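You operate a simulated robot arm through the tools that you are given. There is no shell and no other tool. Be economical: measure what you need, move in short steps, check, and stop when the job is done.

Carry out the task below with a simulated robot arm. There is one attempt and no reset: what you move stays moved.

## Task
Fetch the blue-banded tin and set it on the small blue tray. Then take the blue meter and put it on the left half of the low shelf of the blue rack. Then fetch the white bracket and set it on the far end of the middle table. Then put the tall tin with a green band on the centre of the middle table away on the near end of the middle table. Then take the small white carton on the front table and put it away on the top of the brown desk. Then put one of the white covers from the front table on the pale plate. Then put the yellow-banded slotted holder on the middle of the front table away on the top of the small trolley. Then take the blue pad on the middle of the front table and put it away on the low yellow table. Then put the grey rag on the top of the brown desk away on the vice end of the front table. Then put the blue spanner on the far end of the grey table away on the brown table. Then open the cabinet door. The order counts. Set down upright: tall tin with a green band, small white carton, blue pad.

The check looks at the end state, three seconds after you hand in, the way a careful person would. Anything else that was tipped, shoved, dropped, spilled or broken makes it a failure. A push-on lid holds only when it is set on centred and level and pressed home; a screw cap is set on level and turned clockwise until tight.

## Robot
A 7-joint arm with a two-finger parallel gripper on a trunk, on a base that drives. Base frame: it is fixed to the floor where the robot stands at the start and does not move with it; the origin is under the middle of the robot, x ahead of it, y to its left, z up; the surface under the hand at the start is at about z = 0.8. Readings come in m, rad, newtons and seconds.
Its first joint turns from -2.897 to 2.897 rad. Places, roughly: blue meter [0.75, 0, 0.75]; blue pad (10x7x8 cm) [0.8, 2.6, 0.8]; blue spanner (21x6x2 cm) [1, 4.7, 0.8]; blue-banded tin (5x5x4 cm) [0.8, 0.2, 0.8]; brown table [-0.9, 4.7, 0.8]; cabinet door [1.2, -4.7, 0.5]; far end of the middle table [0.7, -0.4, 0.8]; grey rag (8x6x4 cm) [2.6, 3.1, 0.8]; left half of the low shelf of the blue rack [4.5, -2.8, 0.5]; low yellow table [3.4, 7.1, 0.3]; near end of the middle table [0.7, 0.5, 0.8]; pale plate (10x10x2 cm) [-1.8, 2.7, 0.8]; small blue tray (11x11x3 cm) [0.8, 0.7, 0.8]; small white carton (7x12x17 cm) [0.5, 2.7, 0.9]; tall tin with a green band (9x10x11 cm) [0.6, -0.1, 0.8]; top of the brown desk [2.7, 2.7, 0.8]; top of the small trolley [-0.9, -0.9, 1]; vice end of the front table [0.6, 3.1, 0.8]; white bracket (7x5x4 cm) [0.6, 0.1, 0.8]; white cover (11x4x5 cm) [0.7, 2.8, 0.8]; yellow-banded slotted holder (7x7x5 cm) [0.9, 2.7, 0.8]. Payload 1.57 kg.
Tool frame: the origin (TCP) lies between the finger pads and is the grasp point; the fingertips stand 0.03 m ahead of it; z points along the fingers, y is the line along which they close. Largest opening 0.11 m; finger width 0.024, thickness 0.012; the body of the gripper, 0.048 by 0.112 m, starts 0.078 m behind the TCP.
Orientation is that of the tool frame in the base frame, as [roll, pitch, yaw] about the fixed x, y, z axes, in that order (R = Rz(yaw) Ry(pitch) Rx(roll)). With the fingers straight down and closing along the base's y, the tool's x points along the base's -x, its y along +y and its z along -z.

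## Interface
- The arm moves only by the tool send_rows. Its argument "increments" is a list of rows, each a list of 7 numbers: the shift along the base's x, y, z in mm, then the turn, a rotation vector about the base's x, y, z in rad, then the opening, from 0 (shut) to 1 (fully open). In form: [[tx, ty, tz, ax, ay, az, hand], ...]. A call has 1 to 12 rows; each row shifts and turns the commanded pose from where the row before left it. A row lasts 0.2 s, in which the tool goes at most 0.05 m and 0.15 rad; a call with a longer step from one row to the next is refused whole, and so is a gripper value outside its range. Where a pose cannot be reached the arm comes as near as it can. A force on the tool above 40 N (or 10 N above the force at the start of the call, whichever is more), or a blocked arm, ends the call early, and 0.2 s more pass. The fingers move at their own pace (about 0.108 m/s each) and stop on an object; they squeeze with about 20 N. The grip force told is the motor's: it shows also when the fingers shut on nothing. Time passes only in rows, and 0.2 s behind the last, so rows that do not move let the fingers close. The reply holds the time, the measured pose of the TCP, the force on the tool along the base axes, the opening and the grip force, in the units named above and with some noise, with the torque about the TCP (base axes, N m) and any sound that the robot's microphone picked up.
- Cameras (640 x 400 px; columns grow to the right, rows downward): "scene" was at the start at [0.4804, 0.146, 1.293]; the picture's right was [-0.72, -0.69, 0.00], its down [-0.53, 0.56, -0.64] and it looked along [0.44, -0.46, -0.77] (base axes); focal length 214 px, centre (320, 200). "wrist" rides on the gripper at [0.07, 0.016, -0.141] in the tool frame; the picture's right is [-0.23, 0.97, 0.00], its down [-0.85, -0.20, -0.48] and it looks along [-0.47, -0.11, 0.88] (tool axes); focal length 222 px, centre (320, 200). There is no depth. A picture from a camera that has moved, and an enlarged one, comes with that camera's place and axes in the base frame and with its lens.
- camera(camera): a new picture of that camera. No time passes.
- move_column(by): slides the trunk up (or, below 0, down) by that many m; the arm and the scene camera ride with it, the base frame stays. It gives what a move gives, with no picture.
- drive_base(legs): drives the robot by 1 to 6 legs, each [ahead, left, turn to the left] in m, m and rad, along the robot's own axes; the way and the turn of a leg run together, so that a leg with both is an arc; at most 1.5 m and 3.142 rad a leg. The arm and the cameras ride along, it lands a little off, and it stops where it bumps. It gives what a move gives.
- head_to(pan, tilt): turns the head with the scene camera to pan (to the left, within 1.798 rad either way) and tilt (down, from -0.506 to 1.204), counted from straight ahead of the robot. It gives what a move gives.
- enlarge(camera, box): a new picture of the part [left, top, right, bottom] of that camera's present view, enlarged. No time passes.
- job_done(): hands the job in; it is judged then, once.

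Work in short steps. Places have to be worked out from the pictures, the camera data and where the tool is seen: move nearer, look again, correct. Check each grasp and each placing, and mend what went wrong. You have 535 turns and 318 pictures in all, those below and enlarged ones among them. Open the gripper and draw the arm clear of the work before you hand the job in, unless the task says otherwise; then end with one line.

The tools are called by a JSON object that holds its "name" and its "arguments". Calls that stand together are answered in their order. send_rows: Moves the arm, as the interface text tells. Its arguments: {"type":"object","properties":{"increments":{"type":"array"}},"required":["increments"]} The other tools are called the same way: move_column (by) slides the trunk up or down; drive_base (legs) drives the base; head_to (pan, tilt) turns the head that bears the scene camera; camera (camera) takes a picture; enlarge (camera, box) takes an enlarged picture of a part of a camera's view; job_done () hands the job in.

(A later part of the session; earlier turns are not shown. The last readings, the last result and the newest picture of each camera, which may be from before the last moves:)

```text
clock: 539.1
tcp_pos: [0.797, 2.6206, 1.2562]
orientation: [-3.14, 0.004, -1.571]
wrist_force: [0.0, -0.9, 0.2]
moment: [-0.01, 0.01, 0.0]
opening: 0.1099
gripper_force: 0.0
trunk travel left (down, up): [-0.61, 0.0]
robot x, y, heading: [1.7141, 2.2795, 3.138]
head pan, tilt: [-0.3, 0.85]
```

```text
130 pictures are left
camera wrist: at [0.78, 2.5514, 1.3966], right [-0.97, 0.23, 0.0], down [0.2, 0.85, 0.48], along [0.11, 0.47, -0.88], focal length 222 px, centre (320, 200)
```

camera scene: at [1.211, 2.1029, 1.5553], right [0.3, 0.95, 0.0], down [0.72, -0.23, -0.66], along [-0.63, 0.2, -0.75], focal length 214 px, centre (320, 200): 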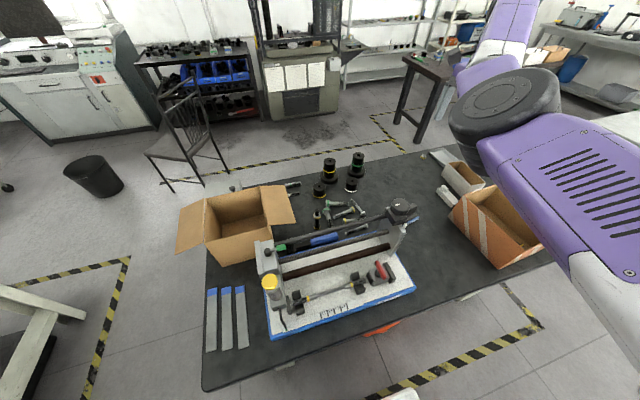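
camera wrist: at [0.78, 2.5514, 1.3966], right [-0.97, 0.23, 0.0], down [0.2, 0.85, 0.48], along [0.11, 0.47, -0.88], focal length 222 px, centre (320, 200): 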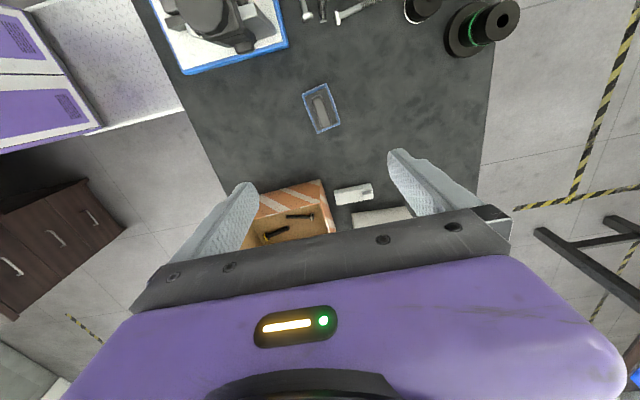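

The elbow is now high up. Pad at about (0.79, 2.615), long axis along y. I bring the base 0.1 m nearer and lower toward it.

{"name": "drive_base", "arguments": {"legs": [[0.1, 0, 0]]}}

{"name": "send_rows", "arguments": {"increments": [[45, -2, 0, 0, 0, 0, 1], [45, -2, 0, 0, 0, 0, 1], [5, 0, -45, 0, 0, 0, 1], [0, 0, -45, 0, 0, 0, 1], [0, 0, -45, 0, 0, 0, 1], [0, 0, -45, 0, 0, 0, 1], [0, 0, 0, 0, 0, 0, 1]]}}

{"name": "camera", "arguments": {"camera": "scene"}}

{"name": "camera", "arguments": {"camera": "wrist"}}

```text
clock: 540.2
tcp_pos: [0.6941, 2.6213, 1.256]
orientation: [-3.141, 0.003, -1.571]
wrist_force: [-0.4, -0.5, -0.5]
moment: [-0.03, -0.01, 0.01]
opening: 0.1098
gripper_force: 0.0
trunk travel left (down, up): [-0.61, 0.0]
robot x, y, heading: [1.613, 2.2789, 3.138]
head pan, tilt: [-0.3, 0.85]
```

```text
clock: 541.9
tcp_pos: [0.7905, 2.6192, 1.0759]
orientation: [-3.14, 0.006, -1.57]
wrist_force: [0.7, 0.8, -0.5]
moment: [0.01, 0.01, 0.01]
opening: 0.1101
gripper_force: 0.1
trunk travel left (down, up): [-0.61, 0.0]
robot x, y, heading: [1.6083, 2.2768, 3.134]
head pan, tilt: [-0.3, 0.85]
```

```text
129 pictures are left
camera scene: at [1.1089, 2.1035, 1.5553], right [0.3, 0.95, 0.0], down [0.72, -0.23, -0.66], along [-0.63, 0.2, -0.75], focal length 214 px, centre (320, 200)
```

scene: 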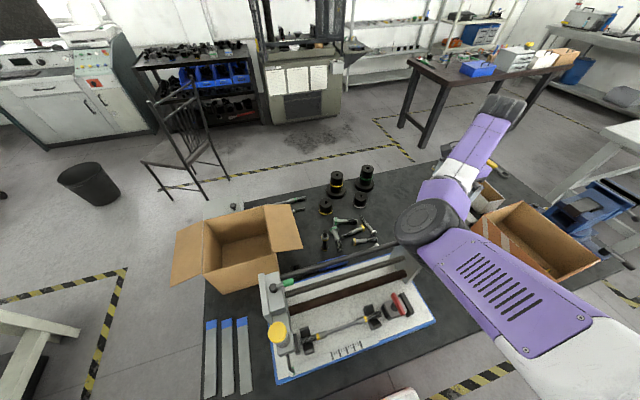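

```text
128 pictures are left
camera wrist: at [0.7739, 2.549, 1.2171], right [-0.97, 0.23, 0.0], down [0.2, 0.85, 0.48], along [0.11, 0.47, -0.88], focal length 222 px, centre (320, 200)
```

wrist: 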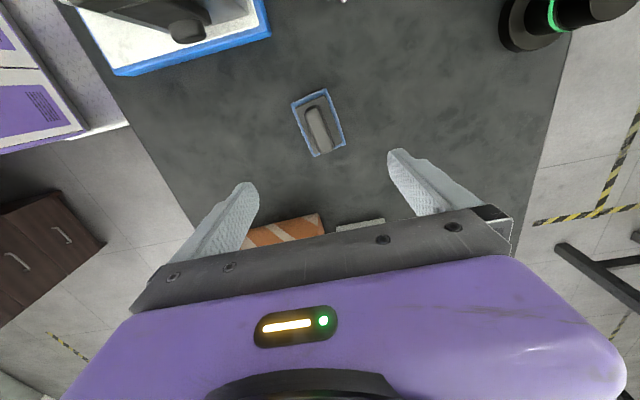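

The elbow would come down close to the fixture post. I raise again and return to the neutral pose (yaw 0) so that the elbow goes back to the right side.

{"name": "send_rows", "arguments": {"increments": [[0, 0, 45, 0, 0, 0, 1], [0, 0, 45, 0, 0, 0, 1], [0, 0, 45, 0, 0, 0.13, 1], [0, 0, 30, 0, 0, 0.14, 1], [20, -40, 0, 0, 0, 0.14, 1], [20, -40, 0, 0, 0, 0.14, 1], [20, -40, 0, 0, 0, 0.14, 1], [20, -40, 0, 0, 0, 0.14, 1], [20, -40, 0, 0, 0, 0.14, 1], [20, -40, 0, 0, 0, 0.14, 1], [20, -40, 0, 0, 0, 0.14, 1], [20, -40, 0, 0, 0, 0.14, 1]]}}

{"name": "send_rows", "arguments": {"increments": [[20, -20, -20, 0, 0, 0.14, 1], [20, 0, -20, 0, 0, 0.04, 1], [0, 0, 0, 0, 0, 0, 1]]}}

{"name": "camera", "arguments": {"camera": "scene"}}

```text
clock: 544.5
tcp_pos: [0.9499, 2.2987, 1.2396]
orientation: [3.141, 0.005, -0.18]
wrist_force: [-1.1, 0.4, -0.3]
moment: [-0.02, -0.02, -0.01]
opening: 0.11
gripper_force: 0.0
trunk travel left (down, up): [-0.61, 0.0]
robot x, y, heading: [1.6137, 2.2805, 3.133]
head pan, tilt: [-0.3, 0.85]
```

```text
clock: 545.2
tcp_pos: [0.9911, 2.2775, 1.2012]
orientation: [-3.141, 0.006, -0.001]
wrist_force: [0.0, 0.2, 0.4]
moment: [-0.01, -0.03, 0.01]
opening: 0.1103
gripper_force: 0.1
trunk travel left (down, up): [-0.61, 0.0]
robot x, y, heading: [1.6132, 2.2784, 3.134]
head pan, tilt: [-0.3, 0.85]
```

```text
127 pictures are left
camera scene: at [1.109, 2.1033, 1.5553], right [0.3, 0.95, 0.0], down [0.72, -0.23, -0.66], along [-0.63, 0.2, -0.75], focal length 214 px, centre (320, 200)
```

scene: 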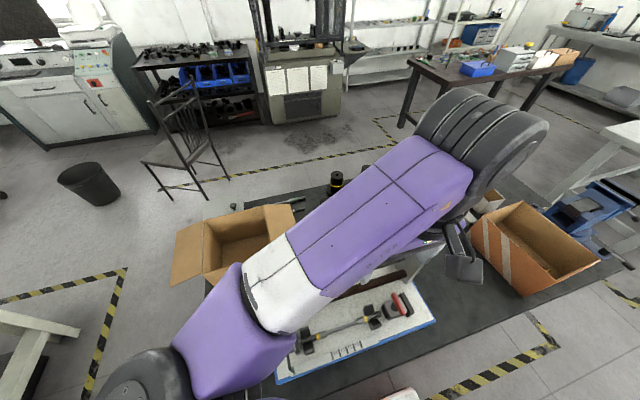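

Still left. I try moving the hand to the right at small radius to make it flip back.

{"name": "send_rows", "arguments": {"increments": [[6, 45, 0, 0, 0, 0, 1], [6, 45, 0, 0, 0, 0, 1], [6, 45, 0, 0, 0, 0, 1], [6, 45, 0, 0, 0, 0, 1], [6, 45, 0, 0, 0, 0, 1], [6, 45, 0, 0, 0, 0, 1], [6, 45, 0, 0, 0, 0, 1], [6, 45, 0, 0, 0, 0, 1], [6, 45, 0, 0, 0, 0, 1], [0, 0, 0, 0, 0, 0, 1]]}}

{"name": "camera", "arguments": {"camera": "scene"}}

```text
clock: 547.5
tcp_pos: [1.0441, 2.6862, 1.2007]
orientation: [-3.141, 0.005, -0.002]
wrist_force: [0.0, -0.3, -0.6]
moment: [-0.01, 0.04, 0.02]
opening: 0.11
gripper_force: 0.0
trunk travel left (down, up): [-0.61, 0.0]
robot x, y, heading: [1.6128, 2.2751, 3.141]
head pan, tilt: [-0.3, 0.85]
```

```text
126 pictures are left
camera scene: at [1.109, 2.1037, 1.5553], right [0.3, 0.95, 0.0], down [0.72, -0.23, -0.66], along [-0.63, 0.2, -0.75], focal length 214 px, centre (320, 200)
```

scene: 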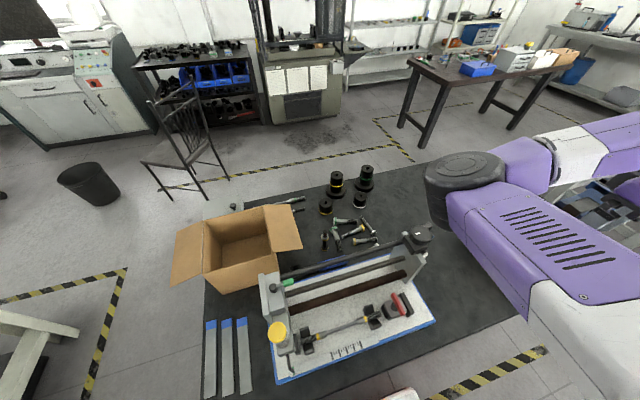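

I'll instead stand further right (y≈3.05), where an elbow on the left side stays off the table.

{"name": "drive_base", "arguments": {"legs": [[0, -0.4, 0], [0, -0.37, 0]]}}

{"name": "send_rows", "arguments": {"increments": [[0, -48, 0, 0, 0, 0, 1], [0, -48, 0, 0, 0, 0, 1], [0, -48, 0, 0, 0, 0, 1], [0, -48, 0, 0, 0, 0, 1], [0, -48, 0, 0, 0, 0, 1], [0, -48, 0, 0, 0, 0, 1], [0, -48, 0, 0, 0, 0, 1], [0, -48, 0, 0, 0, 0, 1], [-10, -48, 0, 0, 0, -0.1, 1], [-20, -43, 0, 0, 0, -0.14, 1], [-20, -43, 0, 0, 0, -0.14, 1], [-20, -43, 0, 0, 0, -0.14, 1]]}}

{"name": "send_rows", "arguments": {"increments": [[-25, -40, 0, 0, 0, -0.14, 1], [-25, -40, 0, 0, 0, -0.14, 1], [-25, -40, 0, 0, 0, -0.14, 1], [-25, -40, 0, 0, 0, -0.14, 1], [-25, -40, 0, 0, 0, -0.14, 1], [-25, -40, 0, 0, 0, -0.14, 1], [-25, -20, 0, 0, 0, -0.14, 1], [0, 0, 0, 0, 0, -0.07, 1]]}}

{"name": "camera", "arguments": {"camera": "scene"}}

```text
clock: 551.9
tcp_pos: [1.0519, 3.4615, 1.202]
orientation: [-3.139, 0.003, -0.008]
wrist_force: [-0.8, 0.6, -0.3]
moment: [0.0, -0.02, 0.0]
opening: 0.1102
gripper_force: 0.1
trunk travel left (down, up): [-0.61, 0.0]
robot x, y, heading: [1.6191, 3.0534, 3.133]
head pan, tilt: [-0.3, 0.85]
```

```text
clock: 554.5
tcp_pos: [0.9567, 2.9069, 1.201]
orientation: [-3.141, 0.005, -0.527]
wrist_force: [1.3, 0.0, -0.4]
moment: [-0.03, -0.01, 0.0]
opening: 0.11
gripper_force: 0.1
out of reach, approached as far as the arm can: row 7, 8
trunk travel left (down, up): [-0.61, 0.0]
robot x, y, heading: [1.6176, 3.0539, 3.128]
head pan, tilt: [-0.3, 0.85]
```

```text
clock: 556.3
tcp_pos: [0.7835, 2.6449, 1.2]
orientation: [-3.14, 0.007, -1.577]
wrist_force: [0.9, -0.7, 0.2]
moment: [0.01, 0.01, -0.01]
opening: 0.11
gripper_force: 0.1
trunk travel left (down, up): [-0.61, 0.0]
robot x, y, heading: [1.6184, 3.0513, 3.134]
head pan, tilt: [-0.3, 0.85]
```

```text
125 pictures are left
camera scene: at [1.1153, 2.881, 1.5552], right [0.31, 0.95, 0.0], down [0.72, -0.23, -0.66], along [-0.63, 0.2, -0.75], focal length 214 px, centre (320, 200)
```

scene: 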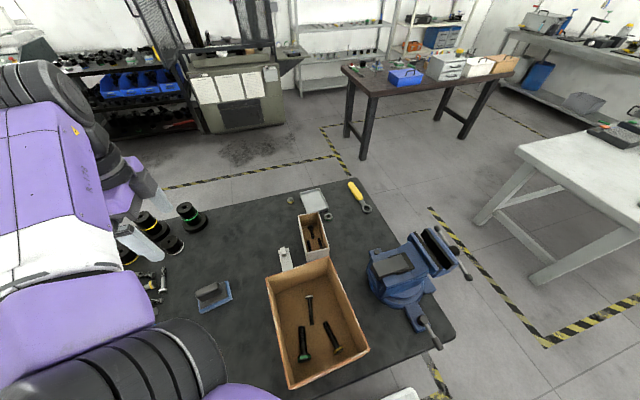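

Now the elbow is high and off to the side. I align over the pad and lower to 1.0.

{"name": "send_rows", "arguments": {"increments": [[4, -14, -40, 0, 0, 0, 1], [4, -14, -40, 0, 0, 0, 1], [0, 0, -40, 0, 0, 0, 1], [0, 0, -40, 0, 0, 0, 1], [0, 0, -30, 0, 0, 0, 1], [0, 0, 0, 0, 0, 0, 1]]}}

{"name": "camera", "arguments": {"camera": "wrist"}}

{"name": "camera", "arguments": {"camera": "scene"}}

```text
clock: 557.7
tcp_pos: [0.7889, 2.618, 1.0122]
orientation: [-3.14, 0.006, -1.576]
wrist_force: [0.0, 0.3, 0.0]
moment: [0.0, 0.02, 0.0]
opening: 0.11
gripper_force: 0.0
trunk travel left (down, up): [-0.61, 0.0]
robot x, y, heading: [1.617, 3.048, 3.131]
head pan, tilt: [-0.3, 0.85]
```

```text
124 pictures are left
camera wrist: at [0.7723, 2.5478, 1.152], right [-0.97, 0.23, 0.0], down [0.2, 0.85, 0.48], along [0.11, 0.47, -0.88], focal length 222 px, centre (320, 200)
```

wrist: 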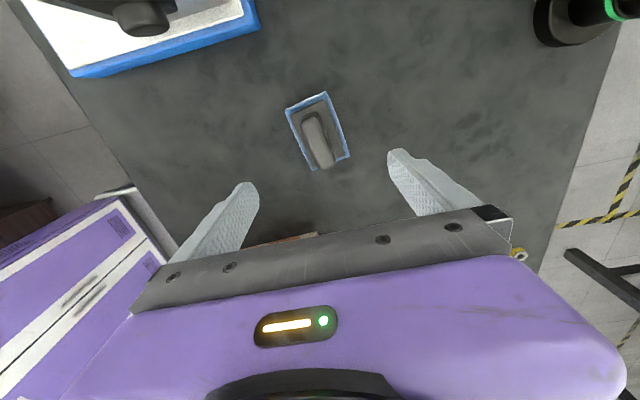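

```text
123 pictures are left
camera scene: at [1.1153, 2.881, 1.5552], right [0.31, 0.95, 0.0], down [0.72, -0.23, -0.66], along [-0.63, 0.2, -0.75], focal length 214 px, centre (320, 200)
```

scene: 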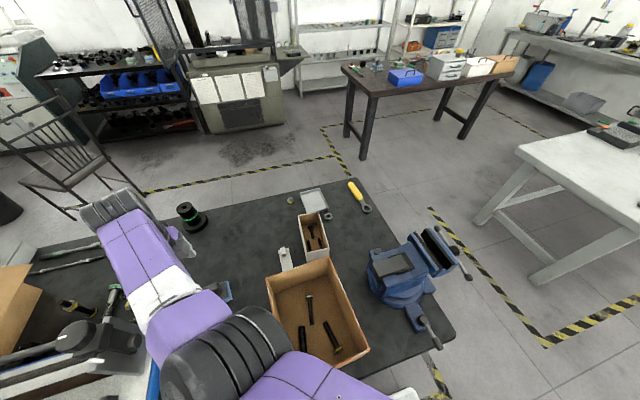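

The handle is centred at (0.789, 2.607), turned about +0.21 rad. I align and lower to 0.905.

{"name": "send_rows", "arguments": {"increments": [[0, -6, -30, 0, 0, 0.11, 1], [0, -5, -40, 0, 0, 0.1, 0.8], [0, 0, -37, 0, 0, 0, 0.6], [0, 0, 0, 0, 0, 0, 0.6]]}}

{"name": "camera", "arguments": {"camera": "wrist"}}

{"name": "camera", "arguments": {"camera": "scene"}}

```text
clock: 558.7
tcp_pos: [0.7989, 2.6216, 0.9154]
orientation: [-3.141, 0.005, -1.366]
wrist_force: [-0.5, -0.2, 0.1]
moment: [0.01, -0.02, 0.0]
opening: 0.0662
gripper_force: 0.0
out of reach, approached as far as the arm can: row 2, 3
trunk travel left (down, up): [-0.61, 0.0]
robot x, y, heading: [1.6199, 3.0517, 3.129]
head pan, tilt: [-0.3, 0.85]
```

```text
122 pictures are left
camera wrist: at [0.7975, 2.5503, 1.0549], right [-1.0, 0.02, 0.0], down [0.02, 0.88, 0.48], along [0.01, 0.48, -0.88], focal length 222 px, centre (320, 200)
```

wrist: 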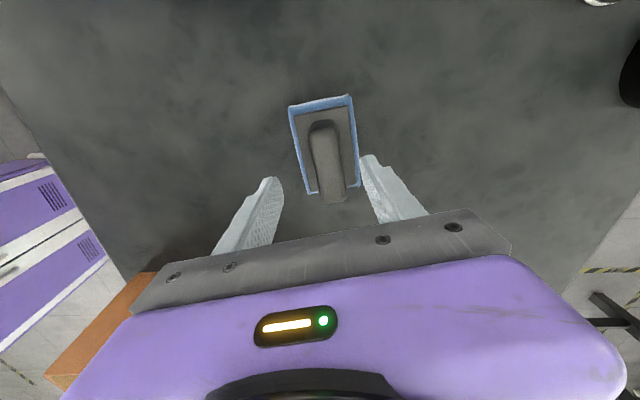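

```text
121 pictures are left
camera scene: at [1.1152, 2.8811, 1.5552], right [0.31, 0.95, 0.0], down [0.72, -0.23, -0.66], along [-0.63, 0.2, -0.75], focal length 214 px, centre (320, 200)
```

scene: 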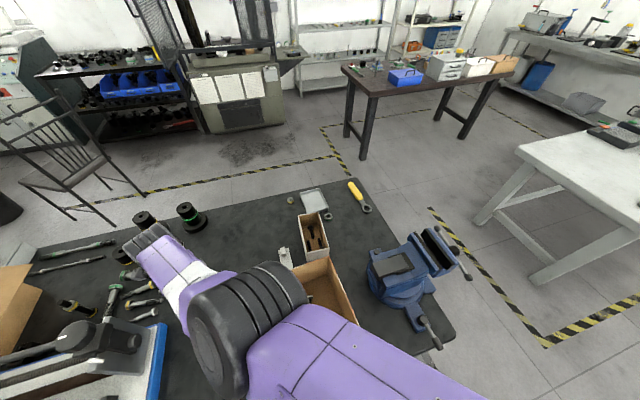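

Just out of reach from here. I raise, bring the base 0.15 m closer (left), and add a further +0.16 rad of yaw as the picture shows.

{"name": "send_rows", "arguments": {"increments": [[0, 0, 45, 0, 0, 0.08, 0.6], [0, 0, 45, 0, 0, 0.08, 0.6], [0, 0, 45, 0, 0, 0, 0.6], [0, 0, 45, 0, 0, 0, 0.6], [0, 0, 0, 0, 0, 0, 0.6]]}}

{"name": "drive_base", "arguments": {"legs": [[0, 0.15, 0]]}}

{"name": "send_rows", "arguments": {"increments": [[0, 45, 0, 0, 0, 0, 0.6], [-3, 45, 0, 0, 0, 0, 0.6], [-3, 45, 0, 0, 0, 0, 0.6], [0, 0, -45, 0, 0, 0, 0.6], [0, 0, -45, 0, 0, 0, 0.6], [0, 0, -45, 0, 0, 0, 0.6], [0, 0, -40, 0, 0, 0, 0.6], [0, 0, 0, 0, 0, 0, 0.6]]}}

{"name": "camera", "arguments": {"camera": "wrist"}}

```text
clock: 559.9
tcp_pos: [0.7668, 2.5926, 1.0814]
orientation: [-3.138, 0.006, -1.207]
wrist_force: [0.3, -0.2, 0.0]
moment: [-0.01, 0.0, 0.03]
opening: 0.0658
gripper_force: 0.1
out of reach, approached as far as the arm can: row 1, 2, 3, 4
trunk travel left (down, up): [-0.61, 0.0]
robot x, y, heading: [1.6205, 3.0462, 3.13]
head pan, tilt: [-0.3, 0.85]
```

```text
clock: 561.3
tcp_pos: [0.766, 2.4414, 1.0819]
orientation: [-3.138, 0.005, -1.203]
wrist_force: [0.0, -0.2, -0.5]
moment: [-0.01, 0.02, 0.0]
opening: 0.0657
gripper_force: 0.1
trunk travel left (down, up): [-0.61, 0.0]
robot x, y, heading: [1.6173, 2.902, 3.134]
head pan, tilt: [-0.3, 0.85]
```

```text
clock: 563.1
tcp_pos: [0.7304, 2.5584, 0.9271]
orientation: [-3.138, 0.004, -1.205]
wrist_force: [0.0, 0.9, 0.3]
moment: [0.04, -0.02, 0.01]
opening: 0.0659
gripper_force: 0.0
out of reach, approached as far as the arm can: row 1, 2, 3, 4, 5, 6, 7
trunk travel left (down, up): [-0.61, 0.0]
robot x, y, heading: [1.6163, 2.9042, 3.134]
head pan, tilt: [-0.3, 0.85]
```

```text
120 pictures are left
camera wrist: at [0.7391, 2.4887, 1.0678], right [-0.99, -0.14, 0.0], down [-0.12, 0.87, 0.48], along [-0.06, 0.48, -0.88], focal length 222 px, centre (320, 200)
```

wrist: 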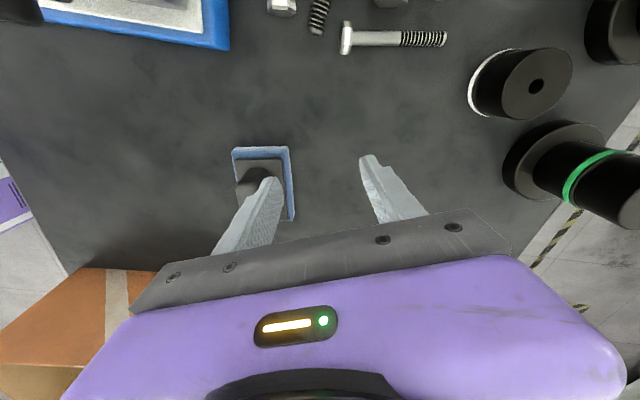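

A joint limit is interfering (the extra yaw, probably). I raise and take the yaw back.

{"name": "send_rows", "arguments": {"increments": [[0, 0, 45, 0, 0, -0.1, 0.6], [0, 0, 45, 0, 0, -0.1, 0.6], [0, 0, 45, 0, 0, -0.1, 0.6], [0, 0, 45, 0, 0, -0.1, 0.6], [0, 0, 0, 0, 0, 0, 0.6], [0, 0, 0, 0, 0, 0, 0.6]]}}

{"name": "camera", "arguments": {"camera": "scene"}}

```text
clock: 564.5
tcp_pos: [0.6926, 2.5373, 1.1017]
orientation: [-3.136, 0.006, -1.606]
wrist_force: [0.7, 0.0, -0.2]
moment: [-0.01, 0.02, 0.0]
opening: 0.0659
gripper_force: 0.1
out of reach, approached as far as the arm can: row 1, 2, 3, 4
trunk travel left (down, up): [-0.61, 0.0]
robot x, y, heading: [1.6163, 2.8989, 3.134]
head pan, tilt: [-0.3, 0.85]
```

```text
119 pictures are left
camera scene: at [1.1141, 2.7307, 1.5553], right [0.3, 0.95, 0.0], down [0.72, -0.23, -0.66], along [-0.63, 0.2, -0.75], focal length 214 px, centre (320, 200)
```

scene: 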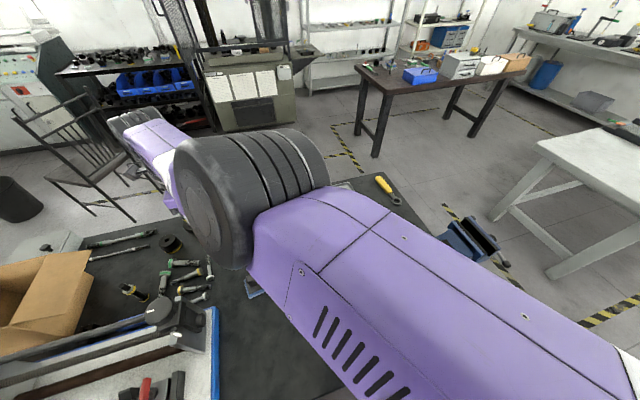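

The arm is overstretched. I bring the hand back toward the pad and read the pose.

{"name": "send_rows", "arguments": {"increments": [[35, 25, 0, 0, 0, 0, 0.6], [35, 25, 0, 0, 0, 0, 0.6], [30, 22, 0, 0, 0, 0, 0.6], [0, 0, 0, 0, 0, 0, 0.6], [0, 0, 0, 0, 0, 0, 0.6]]}}

{"name": "camera", "arguments": {"camera": "scene"}}

{"name": "camera", "arguments": {"camera": "wrist"}}

```text
clock: 565.7
tcp_pos: [0.6913, 2.5466, 1.0861]
orientation: [-3.136, 0.005, -1.603]
wrist_force: [0.1, -0.6, -0.6]
moment: [-0.04, 0.01, -0.01]
opening: 0.0658
gripper_force: 0.1
out of reach, approached as far as the arm can: row 1, 2, 3
trunk travel left (down, up): [-0.61, 0.0]
robot x, y, heading: [1.6156, 2.9029, 3.131]
head pan, tilt: [-0.3, 0.85]
```

```text
118 pictures are left
camera scene: at [1.1141, 2.7307, 1.5553], right [0.3, 0.95, 0.0], down [0.72, -0.23, -0.66], along [-0.63, 0.2, -0.75], focal length 214 px, centre (320, 200)
```

scene: 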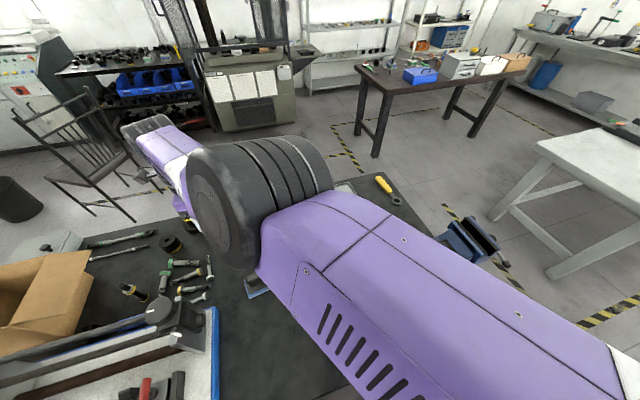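

```text
117 pictures are left
camera wrist: at [0.6722, 2.4771, 1.2265], right [-0.97, 0.26, 0.0], down [0.23, 0.84, 0.49], along [0.13, 0.47, -0.87], focal length 222 px, centre (320, 200)
```

wrist: 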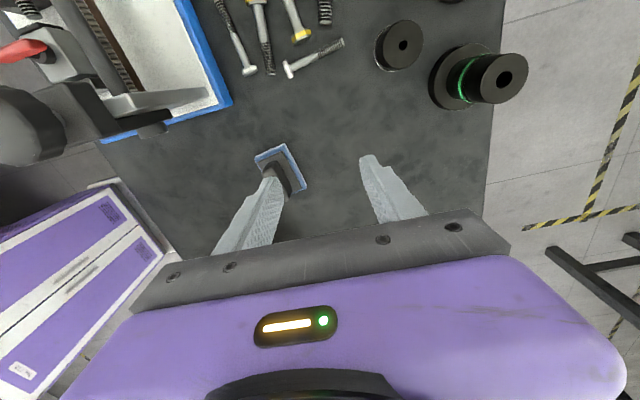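

I try rotating the yaw back further while raising and retracting to free the arm.

{"name": "send_rows", "arguments": {"increments": [[20, 10, 30, 0, 0, -0.14, 0.6], [20, 10, 30, 0, 0, -0.14, 0.6], [25, 15, 20, 0, 0, -0.14, 0.6], [25, 15, 0, 0, 0, -0.14, 0.6], [0, 0, 0, 0, 0, 0, 0.6], [0, 0, 0, 0, 0, 0, 0.6]]}}

{"name": "camera", "arguments": {"camera": "scene"}}

```text
clock: 567.1
tcp_pos: [0.6882, 2.5401, 1.1586]
orientation: [-3.138, 0.01, -2.166]
wrist_force: [-1.1, 0.0, 0.9]
moment: [-0.02, 0.01, -0.01]
opening: 0.0659
gripper_force: 0.2
out of reach, approached as far as the arm can: row 1, 2, 3, 4
trunk travel left (down, up): [-0.61, 0.0]
robot x, y, heading: [1.6187, 2.9014, 3.132]
head pan, tilt: [-0.3, 0.85]
```

```text
116 pictures are left
camera scene: at [1.114, 2.7307, 1.5552], right [0.3, 0.95, 0.0], down [0.72, -0.23, -0.66], along [-0.63, 0.2, -0.75], focal length 214 px, centre (320, 200)
```

scene: 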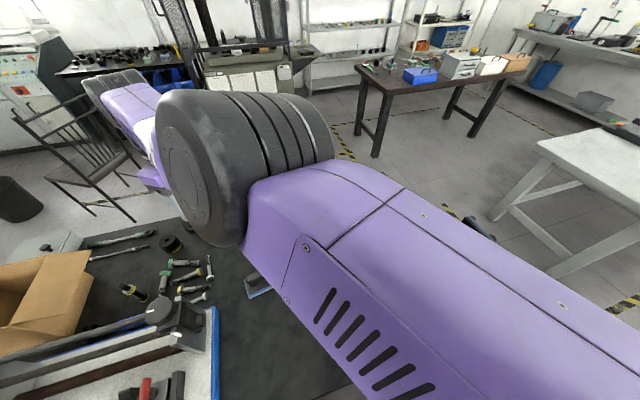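

The arm is straight (singular). I move tangentially (+y, slightly inward) to unlock it.

{"name": "send_rows", "arguments": {"increments": [[5, 40, 0, 0, 0, 0, 0.6], [5, 40, 0, 0, 0, 0, 0.6], [10, 40, 0, 0, 0, 0, 0.6], [15, 40, 0, 0, 0, 0, 0.6], [20, 40, 0, 0, 0, 0, 0.6], [0, 0, 0, 0, 0, 0, 0.6]]}}

{"name": "camera", "arguments": {"camera": "scene"}}

```text
clock: 568.5
tcp_pos: [0.6218, 2.6914, 1.1508]
orientation: [-3.135, 0.01, -2.164]
wrist_force: [0.1, -0.7, -0.7]
moment: [-0.01, 0.03, 0.01]
opening: 0.0657
gripper_force: 0.1
out of reach, approached as far as the arm can: row 1, 2, 3, 4, 5
trunk travel left (down, up): [-0.61, 0.0]
robot x, y, heading: [1.6173, 2.8995, 3.134]
head pan, tilt: [-0.3, 0.85]
```

```text
115 pictures are left
camera scene: at [1.114, 2.7309, 1.5553], right [0.3, 0.95, 0.0], down [0.72, -0.23, -0.66], along [-0.63, 0.2, -0.75], focal length 214 px, centre (320, 200)
```

scene: 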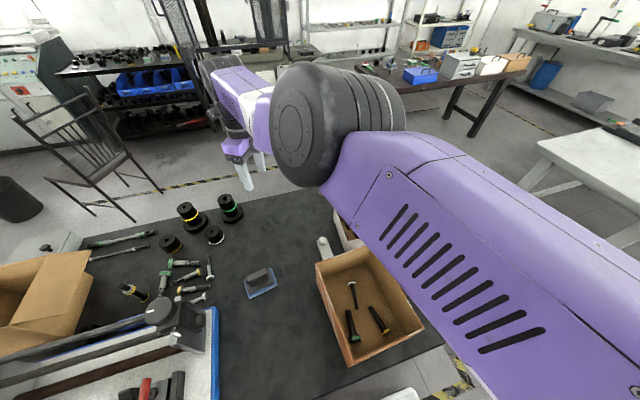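

{"name": "send_rows", "arguments": {"increments": [[48, 5, 0, 0, 0, 0, 0.6], [48, 5, 0, 0, 0, 0, 0.6], [48, 5, 0, 0, 0, 0, 0.6], [48, 5, 0, 0, 0, 0, 0.6], [48, 5, 0, 0, 0, 0, 0.6], [48, 5, 0, 0, 0, 0, 0.6], [0, 0, 0, 0, 0, 0, 0.6]]}}

{"name": "camera", "arguments": {"camera": "scene"}}

```text
clock: 570.1
tcp_pos: [0.6481, 2.6224, 1.1302]
orientation: [-3.138, 0.007, -2.164]
wrist_force: [-0.2, -0.2, -0.3]
moment: [0.01, 0.02, -0.01]
opening: 0.0661
gripper_force: 0.0
out of reach, approached as far as the arm can: row 1, 2, 3, 4, 5, 6
trunk travel left (down, up): [-0.61, 0.0]
robot x, y, heading: [1.6177, 2.9009, 3.135]
head pan, tilt: [-0.3, 0.85]
```

```text
114 pictures are left
camera scene: at [1.1141, 2.7306, 1.5553], right [0.3, 0.95, 0.0], down [0.72, -0.23, -0.66], along [-0.63, 0.2, -0.75], focal length 214 px, centre (320, 200)
```

scene: 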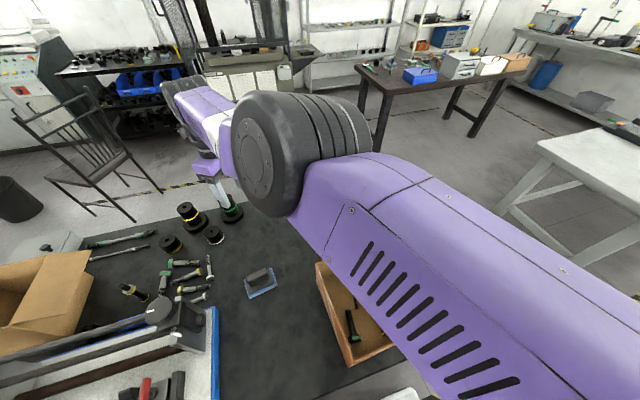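

I tilt the tool forward so that the wrist comes inward and the elbow bends.

{"name": "send_rows", "arguments": {"increments": [[0, 0, 10, 0, 0.14, 0, 0.6], [0, 0, 10, 0, 0.14, 0, 0.6], [0, 0, 10, 0, 0.14, 0, 0.6], [0, 0, 10, 0, 0.14, 0, 0.6], [0, 0, 10, 0, 0.14, 0, 0.6], [0, 0, 0, 0, 0, 0, 0.6]]}}

{"name": "camera", "arguments": {"camera": "scene"}}

```text
clock: 571.5
tcp_pos: [0.521, 2.5611, 1.168]
orientation: [2.536, -0.363, -2.053]
wrist_force: [0.5, 0.5, 0.2]
moment: [0.0, 0.0, -0.01]
opening: 0.066
gripper_force: 0.0
out of reach, approached as far as the arm can: row 1, 2, 3, 4, 5
trunk travel left (down, up): [-0.61, 0.0]
robot x, y, heading: [1.6169, 2.8986, 3.137]
head pan, tilt: [-0.3, 0.85]
```

```text
113 pictures are left
camera scene: at [1.114, 2.7306, 1.5552], right [0.3, 0.95, 0.0], down [0.72, -0.23, -0.66], along [-0.63, 0.2, -0.75], focal length 214 px, centre (320, 200)
```

scene: 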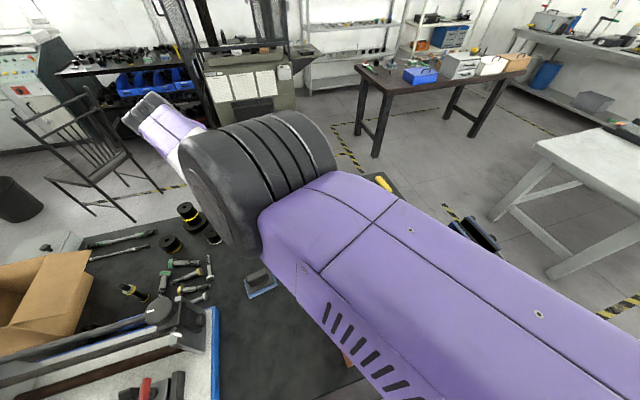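

I think the elbow sits just on the wrong side of its maximum-reach point. From this outstretched pose I command inward motion again.

{"name": "send_rows", "arguments": {"increments": [[40, 15, 0, 0, 0, 0, 0.6], [40, 15, 0, 0, 0, 0, 0.6], [40, 15, 0, 0, 0, 0, 0.6], [40, 15, 0, 0, 0, 0, 0.6], [0, 0, 0, 0, 0, 0, 0.6]]}}

```text
clock: 572.7
tcp_pos: [0.5332, 2.5434, 1.1542]
orientation: [2.536, -0.362, -2.05]
wrist_force: [-0.3, 0.4, -0.4]
moment: [-0.06, 0.01, 0.04]
opening: 0.0659
gripper_force: 0.1
out of reach, approached as far as the arm can: row 1, 2, 3, 4
trunk travel left (down, up): [-0.61, 0.0]
robot x, y, heading: [1.6158, 2.9011, 3.128]
head pan, tilt: [-0.3, 0.85]
```

I push outward to maximum reach first, then come in.

{"name": "send_rows", "arguments": {"increments": [[-45, -15, 0, 0, 0, 0, 0.6], [-45, -15, 0, 0, 0, 0, 0.6], [-45, -15, 0, 0, 0, 0, 0.6], [0, 0, 0, 0, 0, 0, 0.6], [0, 0, 0, 0, 0, 0, 0.6]]}}

{"name": "send_rows", "arguments": {"increments": [[40, 15, 0, 0, 0, 0, 0.6], [40, 15, 0, 0, 0, 0, 0.6], [40, 15, 0, 0, 0, 0, 0.6], [40, 15, 0, 0, 0, 0, 0.6], [0, 0, 0, 0, 0, 0, 0.6]]}}

```text
clock: 573.9
tcp_pos: [0.5219, 2.5616, 1.1532]
orientation: [2.536, -0.365, -2.051]
wrist_force: [-0.2, 1.1, 0.2]
moment: [0.03, 0.02, 0.0]
opening: 0.0659
gripper_force: 0.0
out of reach, approached as far as the arm can: row 1, 2, 3
trunk travel left (down, up): [-0.61, 0.0]
robot x, y, heading: [1.6195, 2.8971, 3.133]
head pan, tilt: [-0.3, 0.85]
```

```text
clock: 575.1
tcp_pos: [0.5375, 2.545, 1.1357]
orientation: [2.537, -0.364, -2.052]
wrist_force: [0.3, -0.9, -0.6]
moment: [-0.03, 0.01, -0.01]
opening: 0.0662
gripper_force: 0.1
out of reach, approached as far as the arm can: row 1, 2, 3, 4
trunk travel left (down, up): [-0.61, 0.0]
robot x, y, heading: [1.6204, 2.9019, 3.134]
head pan, tilt: [-0.3, 0.85]
```

I try outward, then a fast upward sweep (which should fold the elbow past its peak), then inward.

{"name": "send_rows", "arguments": {"increments": [[-45, -15, 0, 0, 0, 0, 0.6], [-20, -7, 0, 0, 0, 0, 0.6], [0, 0, 45, 0, 0, 0, 0.6], [0, 0, 45, 0, 0, 0, 0.6], [0, 0, 45, 0, 0, 0, 0.6], [40, 15, 20, 0, 0, 0, 0.6], [40, 15, 0, 0, 0, 0, 0.6], [40, 15, 0, 0, 0, 0, 0.6], [40, 15, 0, 0, 0, 0, 0.6], [0, 0, 0, 0, 0, 0, 0.6]]}}

```text
clock: 577.3
tcp_pos: [0.5347, 2.534, 1.2903]
orientation: [2.538, -0.365, -2.052]
wrist_force: [-0.6, -0.2, -0.2]
moment: [0.0, 0.04, -0.02]
opening: 0.0657
gripper_force: 0.1
out of reach, approached as far as the arm can: row 1, 2, 3, 6, 7, 8, 9
trunk travel left (down, up): [-0.61, 0.0]
robot x, y, heading: [1.6206, 2.9019, 3.135]
head pan, tilt: [-0.3, 0.85]
```

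Now the same with a downward sweep.

{"name": "send_rows", "arguments": {"increments": [[-45, -15, 0, 0, 0, 0, 0.6], [-20, -7, 0, 0, 0, 0, 0.6], [0, 0, -48, 0, 0, 0, 0.6], [0, 0, -48, 0, 0, 0, 0.6], [10, 4, -45, 0, 0, 0, 0.6], [40, 15, -20, 0, 0, 0, 0.6], [40, 15, 0, 0, 0, 0, 0.6], [40, 15, 0, 0, 0, 0, 0.6], [40, 15, 0, 0, 0, 0, 0.6], [0, 0, 0, 0, 0, 0, 0.6]]}}

```text
clock: 579.5
tcp_pos: [0.5593, 2.5213, 1.1004]
orientation: [2.537, -0.363, -2.05]
wrist_force: [-0.4, 1.1, -0.8]
moment: [0.0, 0.01, 0.02]
opening: 0.0661
gripper_force: 0.1
out of reach, approached as far as the arm can: row 1, 2, 6, 7, 8, 9
trunk travel left (down, up): [-0.61, 0.0]
robot x, y, heading: [1.621, 2.904, 3.133]
head pan, tilt: [-0.3, 0.85]
```

I repeat with the outward pull kept on during the sweep, first upward.

{"name": "send_rows", "arguments": {"increments": [[-40, -14, 0, 0, 0, 0, 0.6], [-30, -10, 10, 0, 0, 0, 0.6], [-15, -5, 46, 0, 0, 0, 0.6], [-15, -5, 46, 0, 0, 0, 0.6], [-15, -5, 46, 0, 0, 0, 0.6], [-10, -4, 46, 0, 0, 0, 0.6], [30, 11, 30, 0, 0, 0, 0.6], [40, 15, 0, 0, 0, 0, 0.6], [40, 15, 0, 0, 0, 0, 0.6], [40, 15, 0, 0, 0, 0, 0.6], [0, 0, 0, 0, 0, 0, 0.6]]}}

```text
clock: 581.9
tcp_pos: [0.5475, 2.523, 1.3366]
orientation: [2.537, -0.362, -2.053]
wrist_force: [-0.4, 0.5, -0.8]
moment: [-0.02, 0.03, -0.02]
opening: 0.0659
gripper_force: 0.1
out of reach, approached as far as the arm can: row 1, 2, 3, 4, 5, 6, 7, 8, 9, 10
trunk travel left (down, up): [-0.61, 0.0]
robot x, y, heading: [1.6194, 2.9011, 3.132]
head pan, tilt: [-0.3, 0.85]
```

Now downward with the outward pull.

{"name": "send_rows", "arguments": {"increments": [[-40, -14, 0, 0, 0, 0, 0.6], [-30, -10, -10, 0, 0, 0, 0.6], [-15, -5, -46, 0, 0, 0, 0.6], [-15, -5, -46, 0, 0, 0, 0.6], [-15, -5, -46, 0, 0, 0, 0.6], [-10, -4, -46, 0, 0, 0, 0.6], [30, 11, -30, 0, 0, 0, 0.6], [40, 15, 0, 0, 0, 0, 0.6], [40, 15, 0, 0, 0, 0, 0.6], [40, 15, 0, 0, 0, 0, 0.6], [0, 0, 0, 0, 0, 0, 0.6]]}}

{"name": "camera", "arguments": {"camera": "scene"}}

```text
clock: 584.3
tcp_pos: [0.6831, 2.5964, 1.1301]
orientation: [2.538, -0.364, -2.052]
wrist_force: [-1.0, 0.1, 0.0]
moment: [-0.01, -0.01, 0.02]
opening: 0.0659
gripper_force: 0.2
out of reach, approached as far as the arm can: row 1, 2, 3, 4, 5, 6
trunk travel left (down, up): [-0.61, 0.0]
robot x, y, heading: [1.6174, 2.9001, 3.137]
head pan, tilt: [-0.3, 0.85]
```

```text
112 pictures are left
camera scene: at [1.1141, 2.7308, 1.5553], right [0.3, 0.95, 0.0], down [0.72, -0.23, -0.66], along [-0.63, 0.2, -0.75], focal length 214 px, centre (320, 200)
```

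scene: 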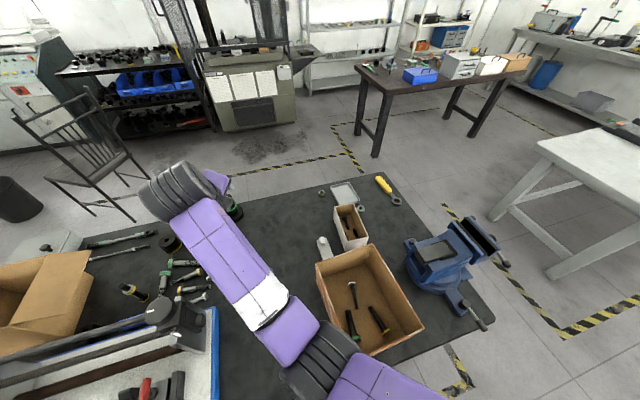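

Unlocked. Now I turn the tool vertical again and come over the pad, keeping well inside reach.

{"name": "send_rows", "arguments": {"increments": [[25, 3, 0, 0, -0.138, 0, 0.6], [25, 3, 0, 0, -0.138, 0, 0.6], [25, 3, 0, 0, -0.138, 0, 0.6], [25, 3, 0, 0, -0.138, 0, 0.6], [10, 2, 0, 0, -0.138, 0, 0.6], [0, 0, 0, 0, 0, 0, 0.6]]}}

{"name": "camera", "arguments": {"camera": "scene"}}

```text
clock: 585.7
tcp_pos: [0.7918, 2.6105, 1.1314]
orientation: [3.14, 0.002, -2.162]
wrist_force: [0.2, -1.0, 0.2]
moment: [0.01, 0.02, -0.02]
opening: 0.0661
gripper_force: 0.1
trunk travel left (down, up): [-0.61, 0.0]
robot x, y, heading: [1.6141, 2.9015, 3.134]
head pan, tilt: [-0.3, 0.85]
```

```text
111 pictures are left
camera scene: at [1.1143, 2.7305, 1.5553], right [0.3, 0.95, 0.0], down [0.72, -0.23, -0.66], along [-0.63, 0.2, -0.75], focal length 214 px, centre (320, 200)
```

scene: 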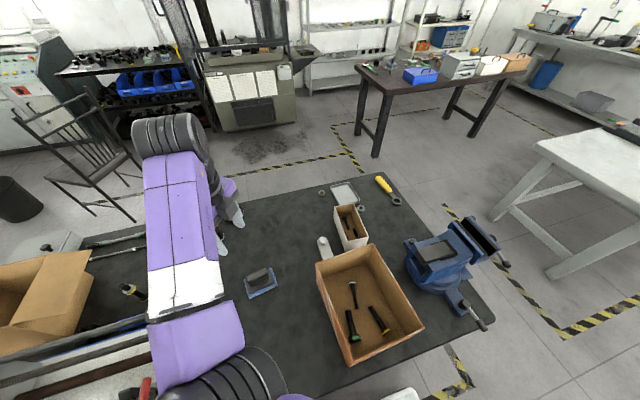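

Good posture, but the forearm lies over the fixture. I shift the base to (1.53, 3.0) and bring the hand back over the pad, turning the yaw.

{"name": "drive_base", "arguments": {"legs": [[0.085, -0.1, 0.007]]}}

{"name": "send_rows", "arguments": {"increments": [[22, -25, 0, 0, 0, 0.14, 0.6], [22, -25, 0, 0, 0, 0.14, 0.6], [22, -25, 0, 0, 0, 0.14, 0.6], [19, -25, 0, 0, 0, 0.14, 0.6], [0, 0, 0, 0, 0, 0.14, 0.6], [0, 0, 0, 0, 0, 0.14, 0.6], [0, 0, 0, 0, 0, 0.1, 0.6], [0, 0, 0, 0, 0, 0, 0.6]]}}

{"name": "camera", "arguments": {"camera": "scene"}}

{"name": "camera", "arguments": {"camera": "wrist"}}

```text
clock: 587.0
tcp_pos: [0.7076, 2.7068, 1.1314]
orientation: [3.137, 0.001, -2.157]
wrist_force: [-0.4, 0.2, 0.7]
moment: [0.02, 0.02, 0.0]
opening: 0.066
gripper_force: 0.1
trunk travel left (down, up): [-0.61, 0.0]
robot x, y, heading: [1.5341, 3.0038, 3.133]
head pan, tilt: [-0.3, 0.85]
```

```text
clock: 588.8
tcp_pos: [0.7923, 2.6068, 1.132]
orientation: [3.137, 0.001, -1.218]
wrist_force: [0.1, 0.0, -0.5]
moment: [0.0, 0.02, -0.02]
opening: 0.0661
gripper_force: 0.1
trunk travel left (down, up): [-0.61, 0.0]
robot x, y, heading: [1.5327, 3.003, 3.14]
head pan, tilt: [-0.3, 0.85]
```

```text
110 pictures are left
camera scene: at [1.0296, 2.8289, 1.5553], right [0.3, 0.95, 0.0], down [0.72, -0.22, -0.66], along [-0.63, 0.2, -0.75], focal length 214 px, centre (320, 200)
```

scene: 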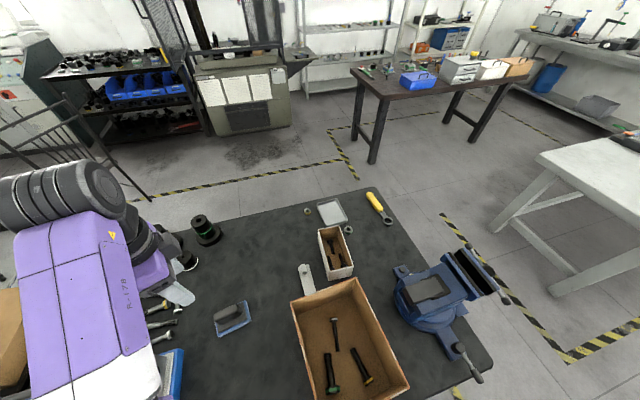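

```text
109 pictures are left
camera wrist: at [0.8015, 2.5369, 1.2727], right [-0.99, -0.12, 0.0], down [-0.11, 0.87, 0.48], along [-0.06, 0.47, -0.88], focal length 222 px, centre (320, 200)
```

wrist: 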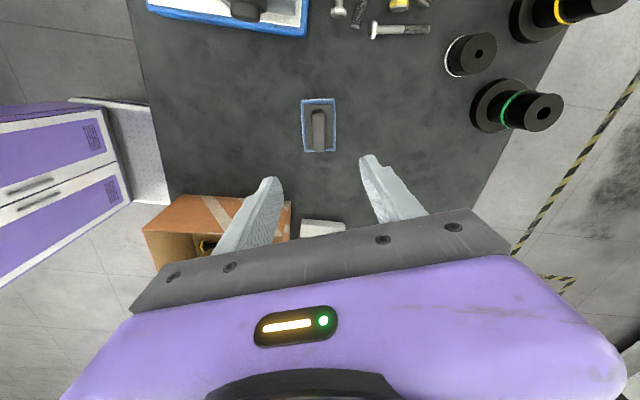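

Aligned with the handle at (0.794, 2.613). I lower to 0.93 and check.

{"name": "send_rows", "arguments": {"increments": [[1, 5, -40, 0, 0, 0, 0.6], [0, 0, -45, 0, 0, 0, 0.6], [0, 0, -45, 0, 0, 0, 0.6], [0, 0, -45, 0, 0, 0, 0.6], [0, 0, -25, 0, 0, 0, 0.6], [0, 0, 0, 0, 0, 0, 0.6]]}}

{"name": "camera", "arguments": {"camera": "scene"}}

{"name": "camera", "arguments": {"camera": "wrist"}}

```text
clock: 590.2
tcp_pos: [0.7938, 2.6124, 0.9318]
orientation: [3.135, 0.0, -1.22]
wrist_force: [0.0, -0.9, 0.2]
moment: [-0.02, 0.03, 0.0]
opening: 0.0662
gripper_force: 0.0
trunk travel left (down, up): [-0.61, 0.0]
robot x, y, heading: [1.5297, 3.003, 3.142]
head pan, tilt: [-0.3, 0.85]
```

```text
108 pictures are left
camera scene: at [1.0295, 2.829, 1.5552], right [0.3, 0.95, 0.0], down [0.72, -0.22, -0.66], along [-0.63, 0.2, -0.75], focal length 214 px, centre (320, 200)
```

scene: 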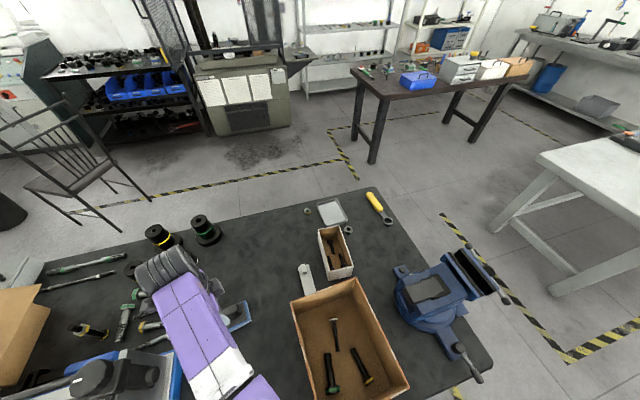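

```text
107 pictures are left
camera wrist: at [0.8023, 2.5429, 1.0722], right [-0.99, -0.12, 0.0], down [-0.1, 0.87, 0.48], along [-0.06, 0.47, -0.88], focal length 222 px, centre (320, 200)
```

wrist: 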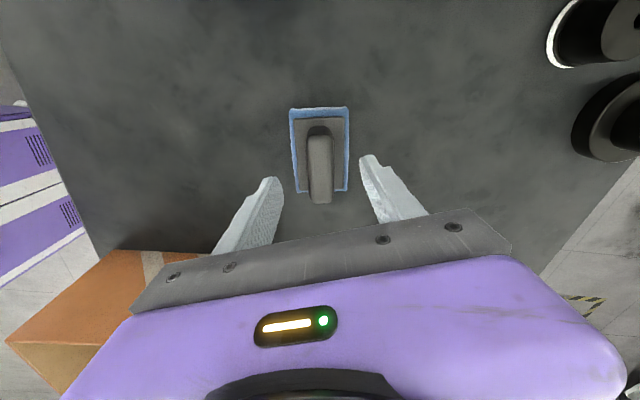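

Well aligned. I descend to 0.868 and close.

{"name": "send_rows", "arguments": {"increments": [[0, -1, -30, 0, 0, 0, 0.6], [0, 0, -20, 0, 0, 0, 0.6], [0, 0, -13, 0, 0, 0, 0.6], [0, 0, 0, 0, 0, 0, 0.6], [0, 0, 0, 0, 0, 0, 0.3], [0, 0, 0, 0, 0, 0, 0], [0, 0, 0, 0, 0, 0, 0]]}}

{"name": "camera", "arguments": {"camera": "wrist"}}

```text
clock: 591.8
tcp_pos: [0.7941, 2.611, 0.8695]
orientation: [3.136, -0.001, -1.218]
wrist_force: [-1.1, -0.6, 0.9]
moment: [-0.03, -0.02, -0.03]
opening: 0.026
gripper_force: 19.8
trunk travel left (down, up): [-0.61, 0.0]
robot x, y, heading: [1.5311, 3.0039, 3.144]
head pan, tilt: [-0.3, 0.85]
```

```text
106 pictures are left
camera wrist: at [0.8025, 2.5406, 1.0096], right [-0.99, -0.12, 0.01], down [-0.11, 0.87, 0.48], along [-0.06, 0.47, -0.88], focal length 222 px, centre (320, 200)
```

wrist: 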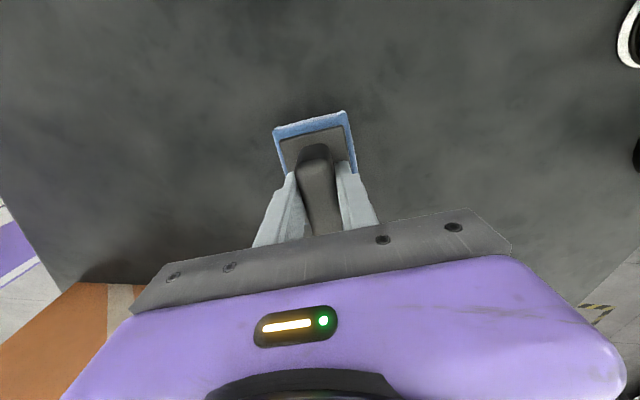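

Gripped the handle (26 mm). I lift.

{"name": "send_rows", "arguments": {"increments": [[0, 0, 15, 0, 0, 0, 0], [0, 0, 35, 0, 0, 0, 0], [0, 0, 45, 0, 0, 0, 0], [0, 0, 45, 0, 0, 0, 0], [0, 0, 45, 0, 0, 0, 0], [0, 0, 45, 0, 0, 0, 0], [0, 0, 45, 0, 0, 0, 0], [0, 0, 0, 0, 0, 0, 0]]}}

{"name": "camera", "arguments": {"camera": "wrist"}}

{"name": "camera", "arguments": {"camera": "scene"}}

```text
clock: 593.6
tcp_pos: [0.7934, 2.6112, 1.1459]
orientation: [3.138, 0.0, -1.219]
wrist_force: [1.5, 0.0, -1.3]
moment: [-0.01, 0.02, -0.02]
opening: 0.0257
gripper_force: 19.7
trunk travel left (down, up): [-0.61, 0.0]
robot x, y, heading: [1.5304, 3.0026, 3.138]
head pan, tilt: [-0.3, 0.85]
```

```text
105 pictures are left
camera wrist: at [0.8015, 2.5416, 1.2871], right [-0.99, -0.12, 0.0], down [-0.11, 0.87, 0.48], along [-0.06, 0.47, -0.88], focal length 222 px, centre (320, 200)
```

wrist: 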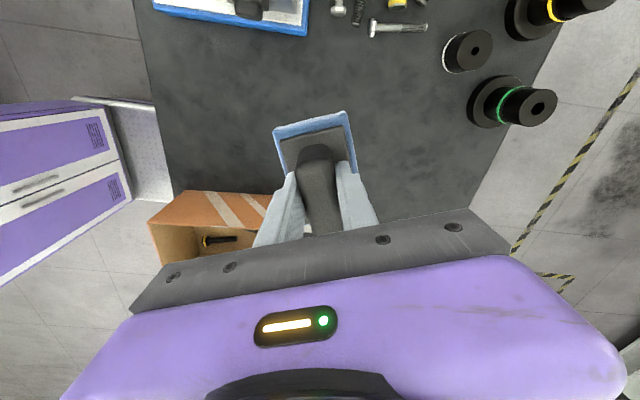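

```text
104 pictures are left
camera scene: at [1.0296, 2.829, 1.5553], right [0.3, 0.95, 0.0], down [0.72, -0.22, -0.66], along [-0.63, 0.2, -0.75], focal length 214 px, centre (320, 200)
```

scene: 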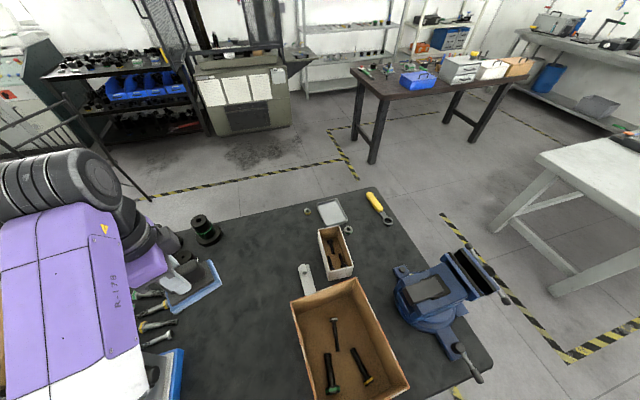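

Pad held. I fold the arm in to neutral for driving.

{"name": "send_rows", "arguments": {"increments": [[5, 35, 10, 0, 0, 0.13, 0], [5, 40, 10, 0, 0, 0.13, 0], [8, 40, 10, 0, 0, 0.13, 0], [10, 40, 10, 0, 0, 0.13, 0], [10, 40, 0, 0, 0, 0.13, 0], [10, 40, 0, 0, 0, 0.13, 0], [10, 40, 0, 0, 0, 0.13, 0], [10, 40, 0, 0, 0, 0.13, 0], [10, 40, 0, 0, 0, 0.13, 0], [10, 35, 0, 0, 0, 0.05, 0], [0, 0, 0, 0, 0, 0, 0]]}}

{"name": "camera", "arguments": {"camera": "scene"}}

```text
clock: 596.0
tcp_pos: [0.8806, 3.0019, 1.1852]
orientation: [3.136, 0.001, 0.001]
wrist_force: [-0.9, 0.1, -0.9]
moment: [0.0, 0.01, -0.02]
opening: 0.0258
gripper_force: 19.9
trunk travel left (down, up): [-0.61, 0.0]
robot x, y, heading: [1.5325, 3.0082, 3.137]
head pan, tilt: [-0.3, 0.85]
```

```text
103 pictures are left
camera scene: at [1.0295, 2.8292, 1.5553], right [0.3, 0.95, 0.0], down [0.72, -0.22, -0.66], along [-0.63, 0.2, -0.75], focal length 214 px, centre (320, 200)
```

scene: 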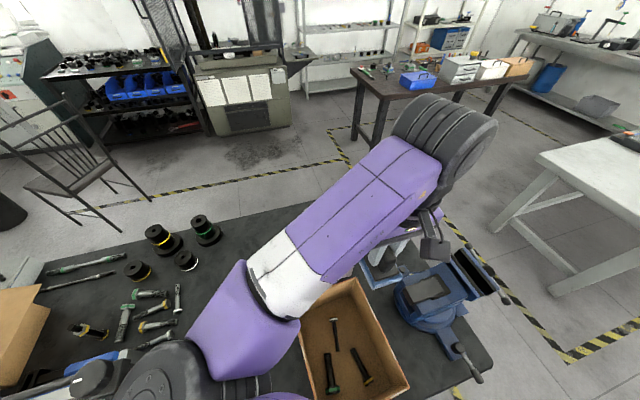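

{"name": "drive_base", "arguments": {"legs": [[-0.25, 0, 0.004], [0, -0.8, 0], [0, 0, -1.571]]}}

{"name": "head_to", "arguments": {"pan": -0.3, "tilt": 0.45}}

{"name": "camera", "arguments": {"camera": "scene"}}

```text
clock: 605.6
tcp_pos: [1.7848, 4.4623, 1.1842]
orientation: [3.136, 0.001, -1.579]
wrist_force: [-0.4, -0.2, -0.8]
moment: [-0.05, -0.01, 0.0]
opening: 0.0259
gripper_force: 19.7
trunk travel left (down, up): [-0.61, 0.0]
robot x, y, heading: [1.7794, 3.8122, 1.561]
head pan, tilt: [-0.3, 0.85]
```

```text
clock: 606.5
tcp_pos: [1.7835, 4.4631, 1.1846]
orientation: [3.136, 0.0, -1.577]
wrist_force: [0.7, 0.7, -0.2]
moment: [-0.02, 0.01, 0.01]
opening: 0.0258
gripper_force: 20.2
trunk travel left (down, up): [-0.61, 0.0]
robot x, y, heading: [1.7812, 3.8148, 1.555]
head pan, tilt: [-0.3, 0.45]
```

```text
102 pictures are left
camera scene: at [1.6143, 4.3295, 1.5896], right [0.95, -0.31, 0.0], down [-0.13, -0.42, -0.9], along [0.28, 0.86, -0.44], focal length 214 px, centre (320, 200)
```

scene: 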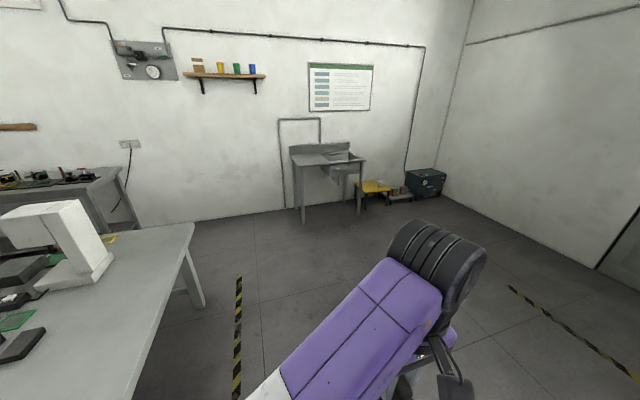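

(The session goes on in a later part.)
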